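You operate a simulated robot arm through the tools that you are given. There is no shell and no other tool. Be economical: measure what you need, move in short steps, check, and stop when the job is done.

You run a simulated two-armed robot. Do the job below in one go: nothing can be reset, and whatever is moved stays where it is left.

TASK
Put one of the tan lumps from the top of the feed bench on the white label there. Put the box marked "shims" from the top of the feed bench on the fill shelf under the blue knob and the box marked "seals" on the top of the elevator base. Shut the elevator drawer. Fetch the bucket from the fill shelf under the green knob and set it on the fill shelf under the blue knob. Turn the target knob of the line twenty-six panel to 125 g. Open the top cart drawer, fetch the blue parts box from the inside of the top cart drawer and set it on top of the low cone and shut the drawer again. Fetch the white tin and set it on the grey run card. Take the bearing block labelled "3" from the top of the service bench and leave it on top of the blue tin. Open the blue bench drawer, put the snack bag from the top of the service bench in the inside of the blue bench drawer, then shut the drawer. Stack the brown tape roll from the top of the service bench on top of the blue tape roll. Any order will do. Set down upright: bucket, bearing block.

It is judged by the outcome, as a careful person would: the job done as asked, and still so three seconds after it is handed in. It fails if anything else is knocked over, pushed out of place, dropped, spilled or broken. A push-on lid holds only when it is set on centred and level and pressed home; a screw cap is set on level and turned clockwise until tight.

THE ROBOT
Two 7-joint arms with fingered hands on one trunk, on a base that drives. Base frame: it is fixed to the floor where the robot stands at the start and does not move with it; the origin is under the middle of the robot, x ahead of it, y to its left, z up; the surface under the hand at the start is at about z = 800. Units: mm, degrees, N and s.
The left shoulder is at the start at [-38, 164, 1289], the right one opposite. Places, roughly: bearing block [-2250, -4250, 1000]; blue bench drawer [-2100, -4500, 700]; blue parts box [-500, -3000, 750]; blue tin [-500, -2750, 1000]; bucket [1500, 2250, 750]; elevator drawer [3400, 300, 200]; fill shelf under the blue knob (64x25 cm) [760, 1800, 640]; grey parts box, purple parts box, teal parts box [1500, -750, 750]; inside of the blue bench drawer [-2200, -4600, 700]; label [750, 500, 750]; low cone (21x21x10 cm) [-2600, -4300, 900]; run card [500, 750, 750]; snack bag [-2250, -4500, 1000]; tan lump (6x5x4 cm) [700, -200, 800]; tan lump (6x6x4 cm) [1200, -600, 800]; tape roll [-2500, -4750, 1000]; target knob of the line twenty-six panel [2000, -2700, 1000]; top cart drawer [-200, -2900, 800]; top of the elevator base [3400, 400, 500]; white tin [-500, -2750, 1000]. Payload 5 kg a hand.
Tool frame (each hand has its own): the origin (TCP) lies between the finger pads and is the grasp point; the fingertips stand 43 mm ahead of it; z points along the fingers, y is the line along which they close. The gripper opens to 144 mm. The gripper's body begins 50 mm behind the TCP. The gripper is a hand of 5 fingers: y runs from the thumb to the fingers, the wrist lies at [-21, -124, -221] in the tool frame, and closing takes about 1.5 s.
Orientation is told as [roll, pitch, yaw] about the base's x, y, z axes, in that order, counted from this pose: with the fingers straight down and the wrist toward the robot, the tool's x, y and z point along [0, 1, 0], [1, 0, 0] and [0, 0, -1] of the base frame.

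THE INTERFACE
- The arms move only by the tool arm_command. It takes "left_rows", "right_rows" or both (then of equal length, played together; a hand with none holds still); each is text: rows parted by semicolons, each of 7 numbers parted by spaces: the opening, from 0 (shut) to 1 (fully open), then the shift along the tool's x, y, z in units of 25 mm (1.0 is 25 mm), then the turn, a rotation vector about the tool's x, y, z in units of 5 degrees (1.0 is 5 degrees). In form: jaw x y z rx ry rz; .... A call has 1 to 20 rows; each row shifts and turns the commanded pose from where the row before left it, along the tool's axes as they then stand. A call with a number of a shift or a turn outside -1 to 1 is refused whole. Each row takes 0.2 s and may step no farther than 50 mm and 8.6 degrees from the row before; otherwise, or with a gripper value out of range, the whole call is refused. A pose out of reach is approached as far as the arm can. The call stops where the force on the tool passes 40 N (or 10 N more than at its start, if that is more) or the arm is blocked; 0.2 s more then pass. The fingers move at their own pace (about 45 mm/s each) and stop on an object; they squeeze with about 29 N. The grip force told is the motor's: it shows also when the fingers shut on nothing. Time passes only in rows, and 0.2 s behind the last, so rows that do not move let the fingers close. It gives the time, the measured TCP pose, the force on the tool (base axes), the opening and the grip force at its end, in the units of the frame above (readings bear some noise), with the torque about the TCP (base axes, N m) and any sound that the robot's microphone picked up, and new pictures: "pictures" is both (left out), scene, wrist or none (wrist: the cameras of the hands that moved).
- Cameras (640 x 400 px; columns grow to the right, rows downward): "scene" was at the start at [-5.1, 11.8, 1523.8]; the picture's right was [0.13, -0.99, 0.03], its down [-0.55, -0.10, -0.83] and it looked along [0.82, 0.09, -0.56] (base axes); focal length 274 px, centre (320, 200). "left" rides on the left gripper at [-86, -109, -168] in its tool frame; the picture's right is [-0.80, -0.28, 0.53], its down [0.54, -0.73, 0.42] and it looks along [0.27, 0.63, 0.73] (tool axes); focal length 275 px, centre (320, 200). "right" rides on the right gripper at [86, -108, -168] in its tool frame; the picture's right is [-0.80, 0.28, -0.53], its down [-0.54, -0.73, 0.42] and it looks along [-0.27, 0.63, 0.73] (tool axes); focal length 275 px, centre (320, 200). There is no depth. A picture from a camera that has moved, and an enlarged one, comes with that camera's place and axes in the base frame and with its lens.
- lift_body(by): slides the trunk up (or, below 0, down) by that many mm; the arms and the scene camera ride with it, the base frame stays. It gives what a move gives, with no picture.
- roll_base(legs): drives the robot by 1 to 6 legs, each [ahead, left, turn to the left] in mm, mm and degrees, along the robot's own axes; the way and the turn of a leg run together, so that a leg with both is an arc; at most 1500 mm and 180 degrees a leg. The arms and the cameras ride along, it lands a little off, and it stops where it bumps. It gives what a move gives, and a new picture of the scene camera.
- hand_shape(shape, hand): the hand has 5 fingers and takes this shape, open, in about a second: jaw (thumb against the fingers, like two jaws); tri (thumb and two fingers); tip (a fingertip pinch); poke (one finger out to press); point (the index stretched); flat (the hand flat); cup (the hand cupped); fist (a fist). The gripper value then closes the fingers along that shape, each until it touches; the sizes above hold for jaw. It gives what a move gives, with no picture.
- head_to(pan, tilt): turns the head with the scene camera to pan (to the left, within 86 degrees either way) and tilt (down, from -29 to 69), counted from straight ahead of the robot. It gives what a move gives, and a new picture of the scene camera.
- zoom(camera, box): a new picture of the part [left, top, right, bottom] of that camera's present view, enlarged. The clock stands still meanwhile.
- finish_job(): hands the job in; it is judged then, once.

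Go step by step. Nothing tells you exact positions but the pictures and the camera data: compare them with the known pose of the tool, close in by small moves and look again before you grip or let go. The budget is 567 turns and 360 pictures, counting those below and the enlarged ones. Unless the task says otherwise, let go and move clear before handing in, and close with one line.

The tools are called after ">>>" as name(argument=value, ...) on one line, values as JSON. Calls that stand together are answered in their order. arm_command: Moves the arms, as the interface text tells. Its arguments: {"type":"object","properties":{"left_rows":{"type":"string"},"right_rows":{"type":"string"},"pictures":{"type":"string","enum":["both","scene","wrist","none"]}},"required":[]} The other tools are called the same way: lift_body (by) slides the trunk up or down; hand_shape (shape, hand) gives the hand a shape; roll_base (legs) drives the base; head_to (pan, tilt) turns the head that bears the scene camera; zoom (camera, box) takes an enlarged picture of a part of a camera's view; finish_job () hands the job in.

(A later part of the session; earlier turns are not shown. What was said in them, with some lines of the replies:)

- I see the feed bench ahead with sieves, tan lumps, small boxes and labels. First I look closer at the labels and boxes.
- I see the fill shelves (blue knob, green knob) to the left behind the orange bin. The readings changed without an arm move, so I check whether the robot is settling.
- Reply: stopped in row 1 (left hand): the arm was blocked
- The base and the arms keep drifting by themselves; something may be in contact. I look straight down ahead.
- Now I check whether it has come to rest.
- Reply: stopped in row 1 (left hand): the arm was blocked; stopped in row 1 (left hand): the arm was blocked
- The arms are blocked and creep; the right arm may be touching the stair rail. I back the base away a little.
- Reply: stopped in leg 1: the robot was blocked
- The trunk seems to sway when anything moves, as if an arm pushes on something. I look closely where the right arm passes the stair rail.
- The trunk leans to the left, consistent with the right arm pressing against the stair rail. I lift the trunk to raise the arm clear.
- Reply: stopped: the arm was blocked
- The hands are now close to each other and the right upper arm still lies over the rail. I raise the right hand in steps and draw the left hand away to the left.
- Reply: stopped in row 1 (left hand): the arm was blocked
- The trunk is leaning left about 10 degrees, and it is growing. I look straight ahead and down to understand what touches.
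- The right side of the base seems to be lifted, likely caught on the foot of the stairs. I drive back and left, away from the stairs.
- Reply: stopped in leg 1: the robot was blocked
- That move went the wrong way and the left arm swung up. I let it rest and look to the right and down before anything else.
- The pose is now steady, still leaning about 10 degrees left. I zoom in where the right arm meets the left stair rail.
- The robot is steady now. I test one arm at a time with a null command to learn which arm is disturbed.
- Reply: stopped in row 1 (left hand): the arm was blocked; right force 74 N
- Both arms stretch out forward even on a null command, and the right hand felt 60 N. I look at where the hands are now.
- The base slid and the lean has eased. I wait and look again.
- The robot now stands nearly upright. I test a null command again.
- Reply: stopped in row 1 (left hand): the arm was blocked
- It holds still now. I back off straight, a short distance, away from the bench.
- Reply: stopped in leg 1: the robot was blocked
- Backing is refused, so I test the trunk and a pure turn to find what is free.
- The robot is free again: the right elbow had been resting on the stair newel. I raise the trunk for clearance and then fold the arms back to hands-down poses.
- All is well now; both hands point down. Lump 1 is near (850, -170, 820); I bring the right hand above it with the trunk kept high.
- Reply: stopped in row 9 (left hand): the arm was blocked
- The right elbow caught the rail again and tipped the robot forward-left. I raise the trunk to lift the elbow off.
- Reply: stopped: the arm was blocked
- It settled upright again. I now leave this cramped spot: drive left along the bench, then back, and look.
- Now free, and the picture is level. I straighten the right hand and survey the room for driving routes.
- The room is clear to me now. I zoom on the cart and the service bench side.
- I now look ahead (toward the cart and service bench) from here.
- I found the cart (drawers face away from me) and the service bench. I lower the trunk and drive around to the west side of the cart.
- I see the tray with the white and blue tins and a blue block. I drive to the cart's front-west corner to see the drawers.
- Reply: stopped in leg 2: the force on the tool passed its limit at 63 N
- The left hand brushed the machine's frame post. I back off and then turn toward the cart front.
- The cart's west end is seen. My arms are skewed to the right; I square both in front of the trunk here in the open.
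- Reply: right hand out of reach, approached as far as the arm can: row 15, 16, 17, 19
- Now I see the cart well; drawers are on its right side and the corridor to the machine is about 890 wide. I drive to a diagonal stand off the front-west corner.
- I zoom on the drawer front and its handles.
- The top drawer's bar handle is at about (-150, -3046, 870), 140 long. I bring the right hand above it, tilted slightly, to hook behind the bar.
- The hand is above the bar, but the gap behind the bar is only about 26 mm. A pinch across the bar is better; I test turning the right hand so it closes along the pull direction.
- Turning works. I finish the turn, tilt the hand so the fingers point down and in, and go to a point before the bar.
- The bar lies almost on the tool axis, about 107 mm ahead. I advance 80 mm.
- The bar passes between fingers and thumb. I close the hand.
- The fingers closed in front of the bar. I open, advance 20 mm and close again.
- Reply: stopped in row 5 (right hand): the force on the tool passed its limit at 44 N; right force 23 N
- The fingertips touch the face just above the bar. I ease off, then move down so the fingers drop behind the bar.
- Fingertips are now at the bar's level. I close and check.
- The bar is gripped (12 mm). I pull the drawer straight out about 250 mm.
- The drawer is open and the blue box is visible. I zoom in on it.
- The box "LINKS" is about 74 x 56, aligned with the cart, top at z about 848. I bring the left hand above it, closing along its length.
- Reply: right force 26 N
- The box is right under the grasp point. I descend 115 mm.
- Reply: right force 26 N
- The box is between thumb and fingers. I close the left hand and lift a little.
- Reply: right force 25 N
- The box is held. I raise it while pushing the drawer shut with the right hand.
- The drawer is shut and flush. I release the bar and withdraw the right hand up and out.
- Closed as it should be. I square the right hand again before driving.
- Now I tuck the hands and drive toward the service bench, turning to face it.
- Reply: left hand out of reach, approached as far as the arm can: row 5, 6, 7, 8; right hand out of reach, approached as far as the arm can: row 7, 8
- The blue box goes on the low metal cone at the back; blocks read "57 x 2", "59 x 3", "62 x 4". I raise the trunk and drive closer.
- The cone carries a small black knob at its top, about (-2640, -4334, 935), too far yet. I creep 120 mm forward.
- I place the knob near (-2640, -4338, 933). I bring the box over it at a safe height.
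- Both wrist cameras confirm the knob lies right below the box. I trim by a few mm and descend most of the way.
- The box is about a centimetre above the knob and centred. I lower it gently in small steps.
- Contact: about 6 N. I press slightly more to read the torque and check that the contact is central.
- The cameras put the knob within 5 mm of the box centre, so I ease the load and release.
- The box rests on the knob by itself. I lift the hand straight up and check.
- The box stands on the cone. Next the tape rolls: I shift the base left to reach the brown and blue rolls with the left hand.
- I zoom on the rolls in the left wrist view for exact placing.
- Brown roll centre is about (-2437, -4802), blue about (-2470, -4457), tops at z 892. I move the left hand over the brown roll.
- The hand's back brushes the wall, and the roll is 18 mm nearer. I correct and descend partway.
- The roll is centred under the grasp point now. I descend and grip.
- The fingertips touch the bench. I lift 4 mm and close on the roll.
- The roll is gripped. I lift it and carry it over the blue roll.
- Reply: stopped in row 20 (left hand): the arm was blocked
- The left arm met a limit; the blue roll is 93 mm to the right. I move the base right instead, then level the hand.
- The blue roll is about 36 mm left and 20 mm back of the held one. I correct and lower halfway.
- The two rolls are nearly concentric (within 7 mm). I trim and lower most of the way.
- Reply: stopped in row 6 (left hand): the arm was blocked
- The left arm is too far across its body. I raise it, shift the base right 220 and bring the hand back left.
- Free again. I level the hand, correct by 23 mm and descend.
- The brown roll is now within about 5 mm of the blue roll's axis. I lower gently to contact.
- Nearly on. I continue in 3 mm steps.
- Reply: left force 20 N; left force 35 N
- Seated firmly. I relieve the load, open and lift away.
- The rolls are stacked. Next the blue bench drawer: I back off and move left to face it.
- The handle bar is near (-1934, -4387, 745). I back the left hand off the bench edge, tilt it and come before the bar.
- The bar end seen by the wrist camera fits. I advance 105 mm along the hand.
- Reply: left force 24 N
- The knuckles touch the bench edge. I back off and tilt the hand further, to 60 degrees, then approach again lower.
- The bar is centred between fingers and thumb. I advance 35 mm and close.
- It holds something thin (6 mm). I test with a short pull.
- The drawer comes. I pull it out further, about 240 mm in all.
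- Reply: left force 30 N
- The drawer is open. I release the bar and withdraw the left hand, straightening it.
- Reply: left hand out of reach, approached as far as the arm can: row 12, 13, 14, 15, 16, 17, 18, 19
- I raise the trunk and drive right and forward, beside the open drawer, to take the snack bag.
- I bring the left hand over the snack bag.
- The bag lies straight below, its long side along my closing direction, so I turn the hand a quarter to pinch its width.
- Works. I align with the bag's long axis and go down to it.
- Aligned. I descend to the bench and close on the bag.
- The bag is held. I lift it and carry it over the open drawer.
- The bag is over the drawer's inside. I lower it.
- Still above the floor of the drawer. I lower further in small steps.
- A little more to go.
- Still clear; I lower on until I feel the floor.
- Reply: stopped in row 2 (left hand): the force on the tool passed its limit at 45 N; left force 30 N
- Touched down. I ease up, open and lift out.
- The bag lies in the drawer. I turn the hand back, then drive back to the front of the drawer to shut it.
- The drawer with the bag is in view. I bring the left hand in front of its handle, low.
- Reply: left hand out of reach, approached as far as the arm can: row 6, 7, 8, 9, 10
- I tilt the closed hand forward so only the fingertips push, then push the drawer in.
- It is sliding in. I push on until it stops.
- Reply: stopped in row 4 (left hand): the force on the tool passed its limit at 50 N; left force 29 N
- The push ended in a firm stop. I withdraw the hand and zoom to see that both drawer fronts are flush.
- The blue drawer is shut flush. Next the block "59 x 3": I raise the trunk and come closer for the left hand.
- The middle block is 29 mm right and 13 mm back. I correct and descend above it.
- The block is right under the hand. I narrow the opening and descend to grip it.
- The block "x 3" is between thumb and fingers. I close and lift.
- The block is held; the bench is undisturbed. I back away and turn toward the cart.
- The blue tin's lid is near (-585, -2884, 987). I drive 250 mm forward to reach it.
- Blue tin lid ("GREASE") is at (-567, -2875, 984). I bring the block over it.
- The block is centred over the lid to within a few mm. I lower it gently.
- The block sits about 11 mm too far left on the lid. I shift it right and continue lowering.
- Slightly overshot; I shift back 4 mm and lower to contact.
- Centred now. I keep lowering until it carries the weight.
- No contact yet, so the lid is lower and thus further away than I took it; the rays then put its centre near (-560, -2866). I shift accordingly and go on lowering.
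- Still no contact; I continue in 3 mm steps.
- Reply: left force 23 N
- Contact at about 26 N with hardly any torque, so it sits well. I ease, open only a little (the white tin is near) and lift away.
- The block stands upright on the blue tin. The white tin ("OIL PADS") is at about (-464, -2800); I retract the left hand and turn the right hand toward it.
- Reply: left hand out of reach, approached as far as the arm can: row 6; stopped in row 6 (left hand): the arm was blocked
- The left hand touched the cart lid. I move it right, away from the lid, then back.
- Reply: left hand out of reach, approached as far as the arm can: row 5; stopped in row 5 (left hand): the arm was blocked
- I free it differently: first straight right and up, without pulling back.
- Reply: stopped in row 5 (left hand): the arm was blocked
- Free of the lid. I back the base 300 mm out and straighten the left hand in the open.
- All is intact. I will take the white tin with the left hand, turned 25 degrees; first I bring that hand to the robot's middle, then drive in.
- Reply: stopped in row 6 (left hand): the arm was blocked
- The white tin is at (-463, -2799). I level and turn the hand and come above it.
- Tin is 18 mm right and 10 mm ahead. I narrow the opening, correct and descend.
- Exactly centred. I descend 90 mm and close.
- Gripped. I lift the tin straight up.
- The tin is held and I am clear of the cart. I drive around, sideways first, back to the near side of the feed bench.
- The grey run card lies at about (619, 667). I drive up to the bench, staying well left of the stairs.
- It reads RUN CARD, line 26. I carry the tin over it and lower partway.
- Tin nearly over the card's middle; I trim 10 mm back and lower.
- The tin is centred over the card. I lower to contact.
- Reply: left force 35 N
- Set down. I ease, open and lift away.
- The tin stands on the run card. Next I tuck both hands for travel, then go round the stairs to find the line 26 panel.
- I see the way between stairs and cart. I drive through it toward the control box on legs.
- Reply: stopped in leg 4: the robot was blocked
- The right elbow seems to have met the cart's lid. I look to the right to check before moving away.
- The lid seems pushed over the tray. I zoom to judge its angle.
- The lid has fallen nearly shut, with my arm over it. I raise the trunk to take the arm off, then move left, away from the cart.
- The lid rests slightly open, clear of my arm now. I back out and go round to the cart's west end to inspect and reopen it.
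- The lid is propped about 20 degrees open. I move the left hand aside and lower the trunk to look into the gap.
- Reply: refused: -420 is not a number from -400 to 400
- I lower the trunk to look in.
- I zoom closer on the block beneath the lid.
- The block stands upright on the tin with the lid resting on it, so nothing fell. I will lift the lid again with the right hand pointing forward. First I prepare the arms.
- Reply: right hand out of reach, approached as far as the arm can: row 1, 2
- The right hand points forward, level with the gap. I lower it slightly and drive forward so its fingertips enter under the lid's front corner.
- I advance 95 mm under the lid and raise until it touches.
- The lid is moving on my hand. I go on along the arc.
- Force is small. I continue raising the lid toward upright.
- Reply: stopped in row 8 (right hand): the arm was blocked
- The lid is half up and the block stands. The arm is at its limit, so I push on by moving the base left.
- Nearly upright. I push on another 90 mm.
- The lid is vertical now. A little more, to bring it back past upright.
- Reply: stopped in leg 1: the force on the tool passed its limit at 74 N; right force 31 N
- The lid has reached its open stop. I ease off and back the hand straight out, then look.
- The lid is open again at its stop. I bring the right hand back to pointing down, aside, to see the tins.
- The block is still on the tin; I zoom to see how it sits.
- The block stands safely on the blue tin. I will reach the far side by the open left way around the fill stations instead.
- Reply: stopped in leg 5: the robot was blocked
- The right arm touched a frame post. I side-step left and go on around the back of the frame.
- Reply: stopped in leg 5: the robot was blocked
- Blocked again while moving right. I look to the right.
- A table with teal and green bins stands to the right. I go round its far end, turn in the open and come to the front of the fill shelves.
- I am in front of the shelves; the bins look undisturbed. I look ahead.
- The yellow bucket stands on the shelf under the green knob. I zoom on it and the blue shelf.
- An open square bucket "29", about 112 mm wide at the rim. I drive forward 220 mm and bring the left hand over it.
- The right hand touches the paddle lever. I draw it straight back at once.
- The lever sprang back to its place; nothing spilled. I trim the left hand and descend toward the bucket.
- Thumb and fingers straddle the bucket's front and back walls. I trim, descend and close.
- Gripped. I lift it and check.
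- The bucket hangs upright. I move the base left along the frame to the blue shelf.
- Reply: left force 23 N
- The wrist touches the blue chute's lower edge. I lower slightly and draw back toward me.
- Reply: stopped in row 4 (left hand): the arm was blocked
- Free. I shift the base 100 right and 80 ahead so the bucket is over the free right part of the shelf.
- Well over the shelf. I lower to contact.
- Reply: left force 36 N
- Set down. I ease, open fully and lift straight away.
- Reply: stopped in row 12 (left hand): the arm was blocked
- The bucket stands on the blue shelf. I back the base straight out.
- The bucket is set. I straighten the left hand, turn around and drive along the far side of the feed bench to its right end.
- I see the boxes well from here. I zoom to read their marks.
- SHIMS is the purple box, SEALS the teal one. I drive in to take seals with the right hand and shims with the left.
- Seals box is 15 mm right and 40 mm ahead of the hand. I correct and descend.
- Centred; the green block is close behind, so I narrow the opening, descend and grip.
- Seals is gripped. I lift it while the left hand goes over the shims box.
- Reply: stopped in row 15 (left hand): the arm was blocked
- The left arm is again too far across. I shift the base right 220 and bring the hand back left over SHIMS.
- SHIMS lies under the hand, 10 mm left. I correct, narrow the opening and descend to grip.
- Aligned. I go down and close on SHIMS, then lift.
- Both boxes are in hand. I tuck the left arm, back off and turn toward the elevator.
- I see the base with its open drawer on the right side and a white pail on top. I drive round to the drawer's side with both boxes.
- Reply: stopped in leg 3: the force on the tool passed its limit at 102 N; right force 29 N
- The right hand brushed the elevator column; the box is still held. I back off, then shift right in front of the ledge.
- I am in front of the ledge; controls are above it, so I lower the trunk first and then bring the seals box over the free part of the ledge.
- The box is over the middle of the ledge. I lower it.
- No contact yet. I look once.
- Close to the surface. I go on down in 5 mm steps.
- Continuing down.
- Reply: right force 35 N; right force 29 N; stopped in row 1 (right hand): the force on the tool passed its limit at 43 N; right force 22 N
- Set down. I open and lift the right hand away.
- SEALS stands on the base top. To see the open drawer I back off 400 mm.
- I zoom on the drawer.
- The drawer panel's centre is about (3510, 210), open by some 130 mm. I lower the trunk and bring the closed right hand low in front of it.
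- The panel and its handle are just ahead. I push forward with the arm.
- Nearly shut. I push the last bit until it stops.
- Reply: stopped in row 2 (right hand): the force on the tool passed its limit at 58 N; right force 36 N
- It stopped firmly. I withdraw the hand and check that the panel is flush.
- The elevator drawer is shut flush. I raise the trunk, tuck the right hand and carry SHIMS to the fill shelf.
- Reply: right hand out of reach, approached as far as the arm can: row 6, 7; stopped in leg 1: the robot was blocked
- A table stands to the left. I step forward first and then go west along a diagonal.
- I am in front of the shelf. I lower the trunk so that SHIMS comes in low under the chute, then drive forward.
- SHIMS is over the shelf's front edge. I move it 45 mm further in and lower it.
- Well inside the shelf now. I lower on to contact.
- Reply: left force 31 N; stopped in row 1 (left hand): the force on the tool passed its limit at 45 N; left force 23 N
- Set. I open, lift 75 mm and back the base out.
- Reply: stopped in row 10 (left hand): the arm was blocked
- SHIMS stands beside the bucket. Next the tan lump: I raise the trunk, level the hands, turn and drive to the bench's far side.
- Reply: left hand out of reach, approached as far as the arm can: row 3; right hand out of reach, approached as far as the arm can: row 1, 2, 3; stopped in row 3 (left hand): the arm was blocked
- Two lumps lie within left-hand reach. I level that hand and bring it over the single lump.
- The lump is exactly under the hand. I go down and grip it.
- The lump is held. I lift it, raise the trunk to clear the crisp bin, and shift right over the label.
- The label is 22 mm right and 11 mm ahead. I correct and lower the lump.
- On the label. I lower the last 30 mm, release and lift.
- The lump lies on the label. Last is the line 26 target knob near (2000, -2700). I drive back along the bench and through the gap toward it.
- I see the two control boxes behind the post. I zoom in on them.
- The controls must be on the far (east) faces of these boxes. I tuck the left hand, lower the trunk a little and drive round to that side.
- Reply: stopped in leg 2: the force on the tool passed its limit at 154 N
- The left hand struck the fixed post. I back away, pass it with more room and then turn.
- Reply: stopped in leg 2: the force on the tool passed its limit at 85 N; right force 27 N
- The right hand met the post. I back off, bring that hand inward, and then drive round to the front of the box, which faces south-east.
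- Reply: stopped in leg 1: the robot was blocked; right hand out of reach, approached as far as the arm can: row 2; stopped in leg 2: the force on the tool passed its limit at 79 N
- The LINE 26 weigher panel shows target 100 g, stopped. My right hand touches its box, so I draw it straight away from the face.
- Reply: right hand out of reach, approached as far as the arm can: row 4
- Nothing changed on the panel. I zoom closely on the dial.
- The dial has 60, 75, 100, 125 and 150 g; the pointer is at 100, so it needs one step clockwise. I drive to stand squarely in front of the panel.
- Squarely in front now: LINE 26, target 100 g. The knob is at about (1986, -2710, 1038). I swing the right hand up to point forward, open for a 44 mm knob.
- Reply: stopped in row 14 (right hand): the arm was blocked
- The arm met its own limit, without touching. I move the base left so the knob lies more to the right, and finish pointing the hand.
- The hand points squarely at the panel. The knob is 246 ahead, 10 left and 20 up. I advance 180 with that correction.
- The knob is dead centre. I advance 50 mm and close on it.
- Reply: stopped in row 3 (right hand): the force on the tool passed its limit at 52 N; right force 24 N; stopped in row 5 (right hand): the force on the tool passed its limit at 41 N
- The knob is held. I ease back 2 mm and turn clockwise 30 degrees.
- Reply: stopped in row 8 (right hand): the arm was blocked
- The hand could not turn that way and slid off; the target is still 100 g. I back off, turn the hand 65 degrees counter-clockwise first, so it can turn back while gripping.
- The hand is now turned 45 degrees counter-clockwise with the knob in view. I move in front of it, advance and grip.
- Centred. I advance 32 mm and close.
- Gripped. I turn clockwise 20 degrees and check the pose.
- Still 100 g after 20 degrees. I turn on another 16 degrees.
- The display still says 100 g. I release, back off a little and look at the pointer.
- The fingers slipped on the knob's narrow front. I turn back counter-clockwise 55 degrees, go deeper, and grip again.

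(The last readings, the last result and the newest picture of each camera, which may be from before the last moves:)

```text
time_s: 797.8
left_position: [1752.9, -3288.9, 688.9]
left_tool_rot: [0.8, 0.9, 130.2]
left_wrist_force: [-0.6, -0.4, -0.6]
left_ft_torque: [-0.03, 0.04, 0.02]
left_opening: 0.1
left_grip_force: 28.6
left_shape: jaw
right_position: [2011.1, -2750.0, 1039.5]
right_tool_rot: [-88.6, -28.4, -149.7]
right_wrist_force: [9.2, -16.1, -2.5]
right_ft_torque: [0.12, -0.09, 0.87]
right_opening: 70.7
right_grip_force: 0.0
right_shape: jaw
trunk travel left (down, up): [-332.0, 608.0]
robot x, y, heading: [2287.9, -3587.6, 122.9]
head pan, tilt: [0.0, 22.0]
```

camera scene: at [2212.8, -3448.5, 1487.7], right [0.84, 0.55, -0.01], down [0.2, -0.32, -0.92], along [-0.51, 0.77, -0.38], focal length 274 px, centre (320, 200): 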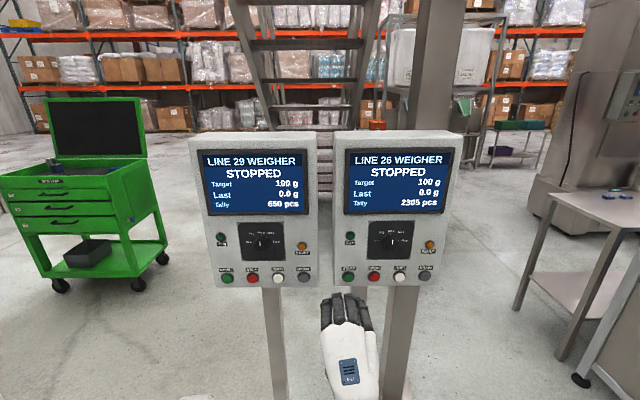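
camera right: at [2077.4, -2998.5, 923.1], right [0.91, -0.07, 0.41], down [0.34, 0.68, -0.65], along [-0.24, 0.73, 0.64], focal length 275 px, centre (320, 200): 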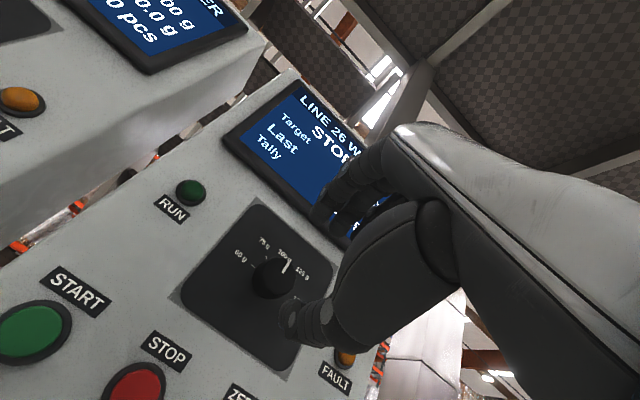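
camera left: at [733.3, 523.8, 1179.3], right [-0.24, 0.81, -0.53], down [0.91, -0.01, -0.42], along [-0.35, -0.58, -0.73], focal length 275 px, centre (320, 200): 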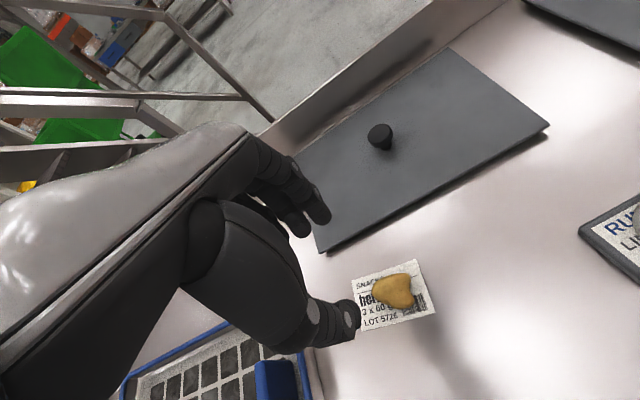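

Touching the panel lightly. I close and turn clockwise 40 degrees.

>>> arm_command(right_rows="0 0 0 0 0 0 0;0 0 0 0 0 0 0;0 0 0 0 0 0 0;0 0 0 0 0 0 0;0 0 0 0 0 0 0;0 0 0 0 0 0 0", pictures="none")

>>> arm_command(right_rows="0 0 0 0 0 0 0.8;0 0 0 0 0 0 0.8;0 0 0 0 0 0 0.8;0 0 0 0 0 0 0.8;0 0 0 0 0 0 0.8;0 0 0 0 0 0 0.8;0 0 0 0 0 0 0.8;0 0 0 0 0 0 0.8;0 0 0 0 0 0 0", pictures="none")

```text
time_s: 799.2
left_position: [1753.2, -3286.4, 689.9]
left_tool_rot: [0.8, 0.8, 130.0]
left_wrist_force: [-0.1, -1.0, -0.3]
left_ft_torque: [0.0, 0.02, -0.01]
left_opening: 0.1
left_grip_force: 28.8
left_shape: jaw
right_position: [2013.1, -2745.2, 1038.1]
right_tool_rot: [-88.6, -28.5, -150.1]
right_wrist_force: [27.4, -11.1, -10.3]
right_ft_torque: [-0.3, -0.12, -0.29]
right_opening: 37.1
right_grip_force: 29.1
right_shape: jaw
trunk travel left (down, up): [-332.0, 608.0]
robot x, y, heading: [2287.4, -3585.5, 123.0]
head pan, tilt: [0.0, 22.0]
```

```text
time_s: 800.9
left_position: [1752.7, -3287.4, 688.5]
left_tool_rot: [0.7, 0.9, 130.1]
left_wrist_force: [0.2, -0.9, -0.8]
left_ft_torque: [-0.01, 0.01, -0.01]
left_opening: 0.0
left_grip_force: 28.8
left_shape: jaw
right_position: [2011.5, -2746.7, 1034.4]
right_tool_rot: [-87.3, -57.2, -151.6]
right_wrist_force: [14.2, -10.8, -11.5]
right_ft_torque: [-0.22, -0.17, 0.16]
right_opening: 36.1
right_grip_force: 29.4
right_shape: jaw
trunk travel left (down, up): [-332.0, 608.0]
robot x, y, heading: [2284.6, -3591.6, 122.7]
head pan, tilt: [0.0, 22.0]
stopped in row 8 (right hand): the force on the tool passed its limit at 43 N (the readings are from after the stop); the commanded pose is now the measured one
```

It turned 29 degrees. I continue some more, then check the display.

>>> arm_command(right_rows="0 0 0 -0.05 0 0 0;0 0 0 0 0 0 0.6;0 0 0 0 0 0 0.6;0 0 0 0 0 0 0.6;0 0 0 0 0 0 0.6;0 0 0 0 0 0 0", pictures="none")

>>> zoom(camera="scene", box=[330, 130, 460, 290])

```text
time_s: 802.2
left_position: [1752.0, -3286.9, 688.6]
left_tool_rot: [0.8, 0.9, 130.1]
left_wrist_force: [0.4, -0.3, 0.2]
left_ft_torque: [0.01, -0.05, -0.02]
left_opening: 0.1
left_grip_force: 28.6
left_shape: jaw
right_position: [2009.9, -2748.4, 1037.0]
right_tool_rot: [-85.9, -69.3, -153.0]
right_wrist_force: [16.1, -14.4, -22.6]
right_ft_torque: [-0.64, -0.45, -0.07]
right_opening: 35.8
right_grip_force: 29.0
right_shape: jaw
trunk travel left (down, up): [-332.0, 608.0]
robot x, y, heading: [2287.3, -3590.1, 122.9]
head pan, tilt: [0.0, 22.0]
```

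```text
2.50 times, centred on (395, 210) of scene
camera zoom: at [2212.1, -3464.0, 1488.8], right [0.84, 0.54, 0.0], down [0.2, -0.32, -0.93], along [-0.51, 0.78, -0.38], focal length 685 px, centre (132, 175)
```

zoom: 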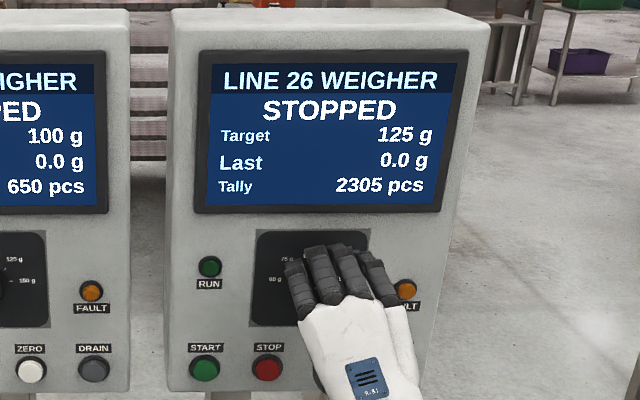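

The target now reads 125 g. I open the hand, withdraw straight back and check again.

>>> arm_command(right_rows="0.5 0 0 0 0 0 0;0.5 0 0 0 0 0 0;0.5 0 0 0 0 0 0;0.5 0 0 0 0 0 0;0.5 0 0 -0.6 0 0 0;0.5 0 0 -1 0 0 0;0.5 0 0 -1 0 0 0;0.5 0 0 -1 0 0 0;0.5 0 0 -1 0 0 0;0.5 0 0 -1 0 0 0", pictures="none")

>>> zoom(camera="scene", box=[330, 130, 460, 290])

```text
time_s: 804.5
left_position: [1751.6, -3289.3, 688.9]
left_tool_rot: [0.9, 0.9, 130.1]
left_wrist_force: [-0.1, 0.7, 0.1]
left_ft_torque: [-0.02, 0.02, 0.02]
left_opening: 0.0
left_grip_force: 29.3
left_shape: jaw
right_position: [2081.1, -2871.0, 1038.5]
right_tool_rot: [-86.4, -69.1, -152.6]
right_wrist_force: [0.0, -0.5, 0.7]
right_ft_torque: [-0.02, -0.02, 0.01]
right_opening: 71.4
right_grip_force: 0.0
right_shape: jaw
trunk travel left (down, up): [-332.0, 608.0]
robot x, y, heading: [2288.7, -3589.9, 123.1]
head pan, tilt: [0.0, 22.0]
```

```text
2.50 times, centred on (395, 210) of scene
camera zoom: at [2211.6, -3465.9, 1489.0], right [0.84, 0.54, 0.0], down [0.2, -0.31, -0.93], along [-0.51, 0.78, -0.37], focal length 685 px, centre (132, 175)
```

zoom: 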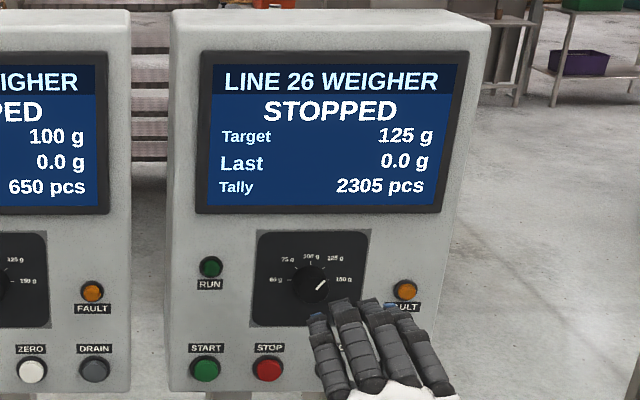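

Target stays at 125 g with the pointer on it. From here I check the block on the cart once more.

>>> zoom(camera="scene", box=[0, 90, 180, 220])

>>> zoom(camera="scene", box=[370, 220, 410, 260])

```text
3.08 times, centred on (90, 155) of scene
camera zoom: at [2211.6, -3465.9, 1489.0], right [0.84, 0.54, 0.0], down [0.2, -0.31, -0.93], along [-0.51, 0.78, -0.37], focal length 844 px, centre (1028, 338)
```

zoom: 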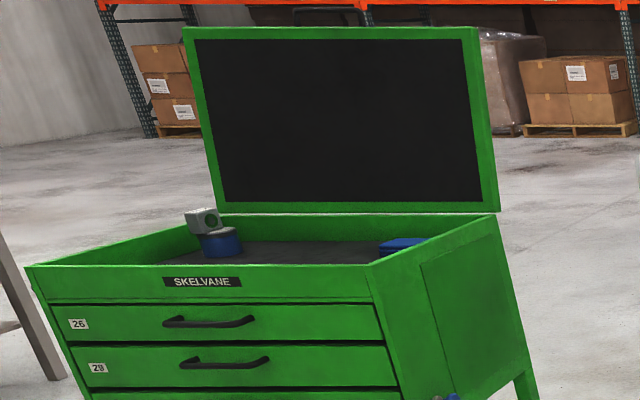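

```text
10.00 times, centred on (390, 240) of scene
camera zoom: at [2211.6, -3465.9, 1489.0], right [0.84, 0.54, 0.0], down [0.2, -0.31, -0.93], along [-0.51, 0.78, -0.37], focal length 2742 px, centre (-380, -200)
```

zoom: 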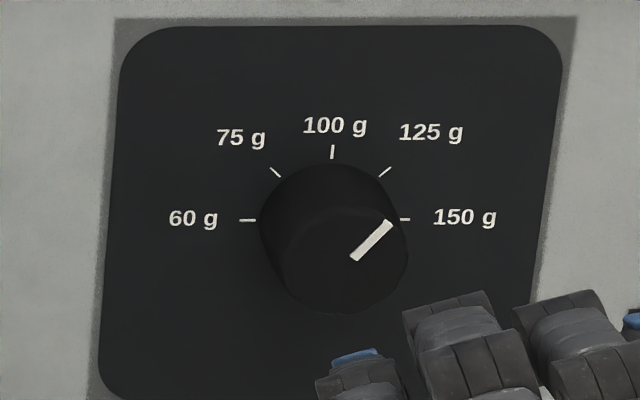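

The pointer is on 125 g, the block stands on the tin. I back clear of the panel.

>>> roll_base(legs=[[-200, 0, 0]])

>>> zoom(camera="scene", box=[30, 120, 110, 190])

```text
time_s: 806.0
left_position: [1859.5, -3452.6, 689.3]
left_tool_rot: [0.7, 1.0, 130.0]
left_wrist_force: [-0.1, -0.5, 0.6]
left_ft_torque: [-0.03, 0.0, 0.01]
left_opening: 0.0
left_grip_force: 29.0
left_shape: jaw
right_position: [2191.7, -3034.6, 1038.9]
right_tool_rot: [-86.4, -69.2, -152.6]
right_wrist_force: [0.5, -0.5, -0.1]
right_ft_torque: [-0.02, 0.01, -0.02]
right_opening: 71.5
right_grip_force: 0.0
right_shape: jaw
trunk travel left (down, up): [-332.0, 608.0]
robot x, y, heading: [2396.2, -3751.3, 122.8]
head pan, tilt: [0.0, 22.0]
camera scene: at [2318.8, -3630.8, 1489.0], right [0.84, 0.54, 0.0], down [0.2, -0.31, -0.93], along [-0.5, 0.78, -0.37], focal length 274 px, centre (320, 200)
```

scene: 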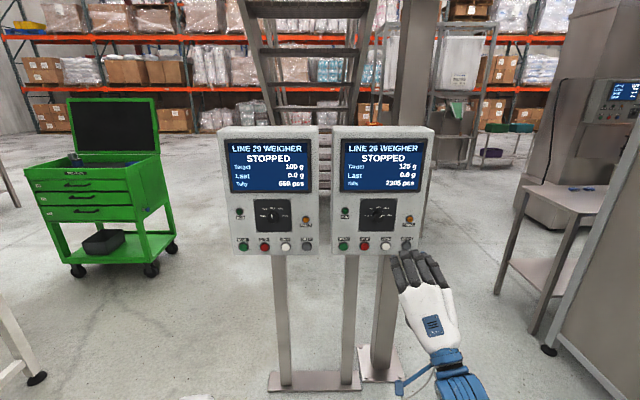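

```text
5.71 times, centred on (70, 155) of scene
camera zoom: at [2318.8, -3630.8, 1489.0], right [0.84, 0.54, 0.0], down [0.2, -0.31, -0.93], along [-0.5, 0.78, -0.37], focal length 1567 px, centre (1749, 457)
```

zoom: 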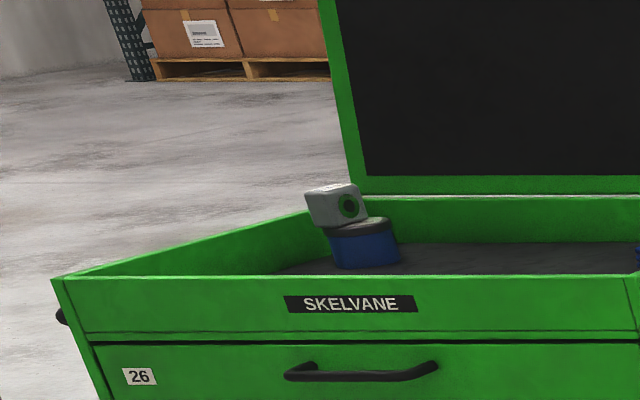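

All parts are done: the block stands upright on the tin, the drawers are shut, and the target shows 125 g. I hand the job in.

>>> finish_job()

```text
The job is handed in.
```

The whole list is done and handed in. Along the way I knocked the cart lid nearly shut with my arm and reopened it. That shifted the bearing block, so it stands upright on the blue tin about 2 cm off centre.
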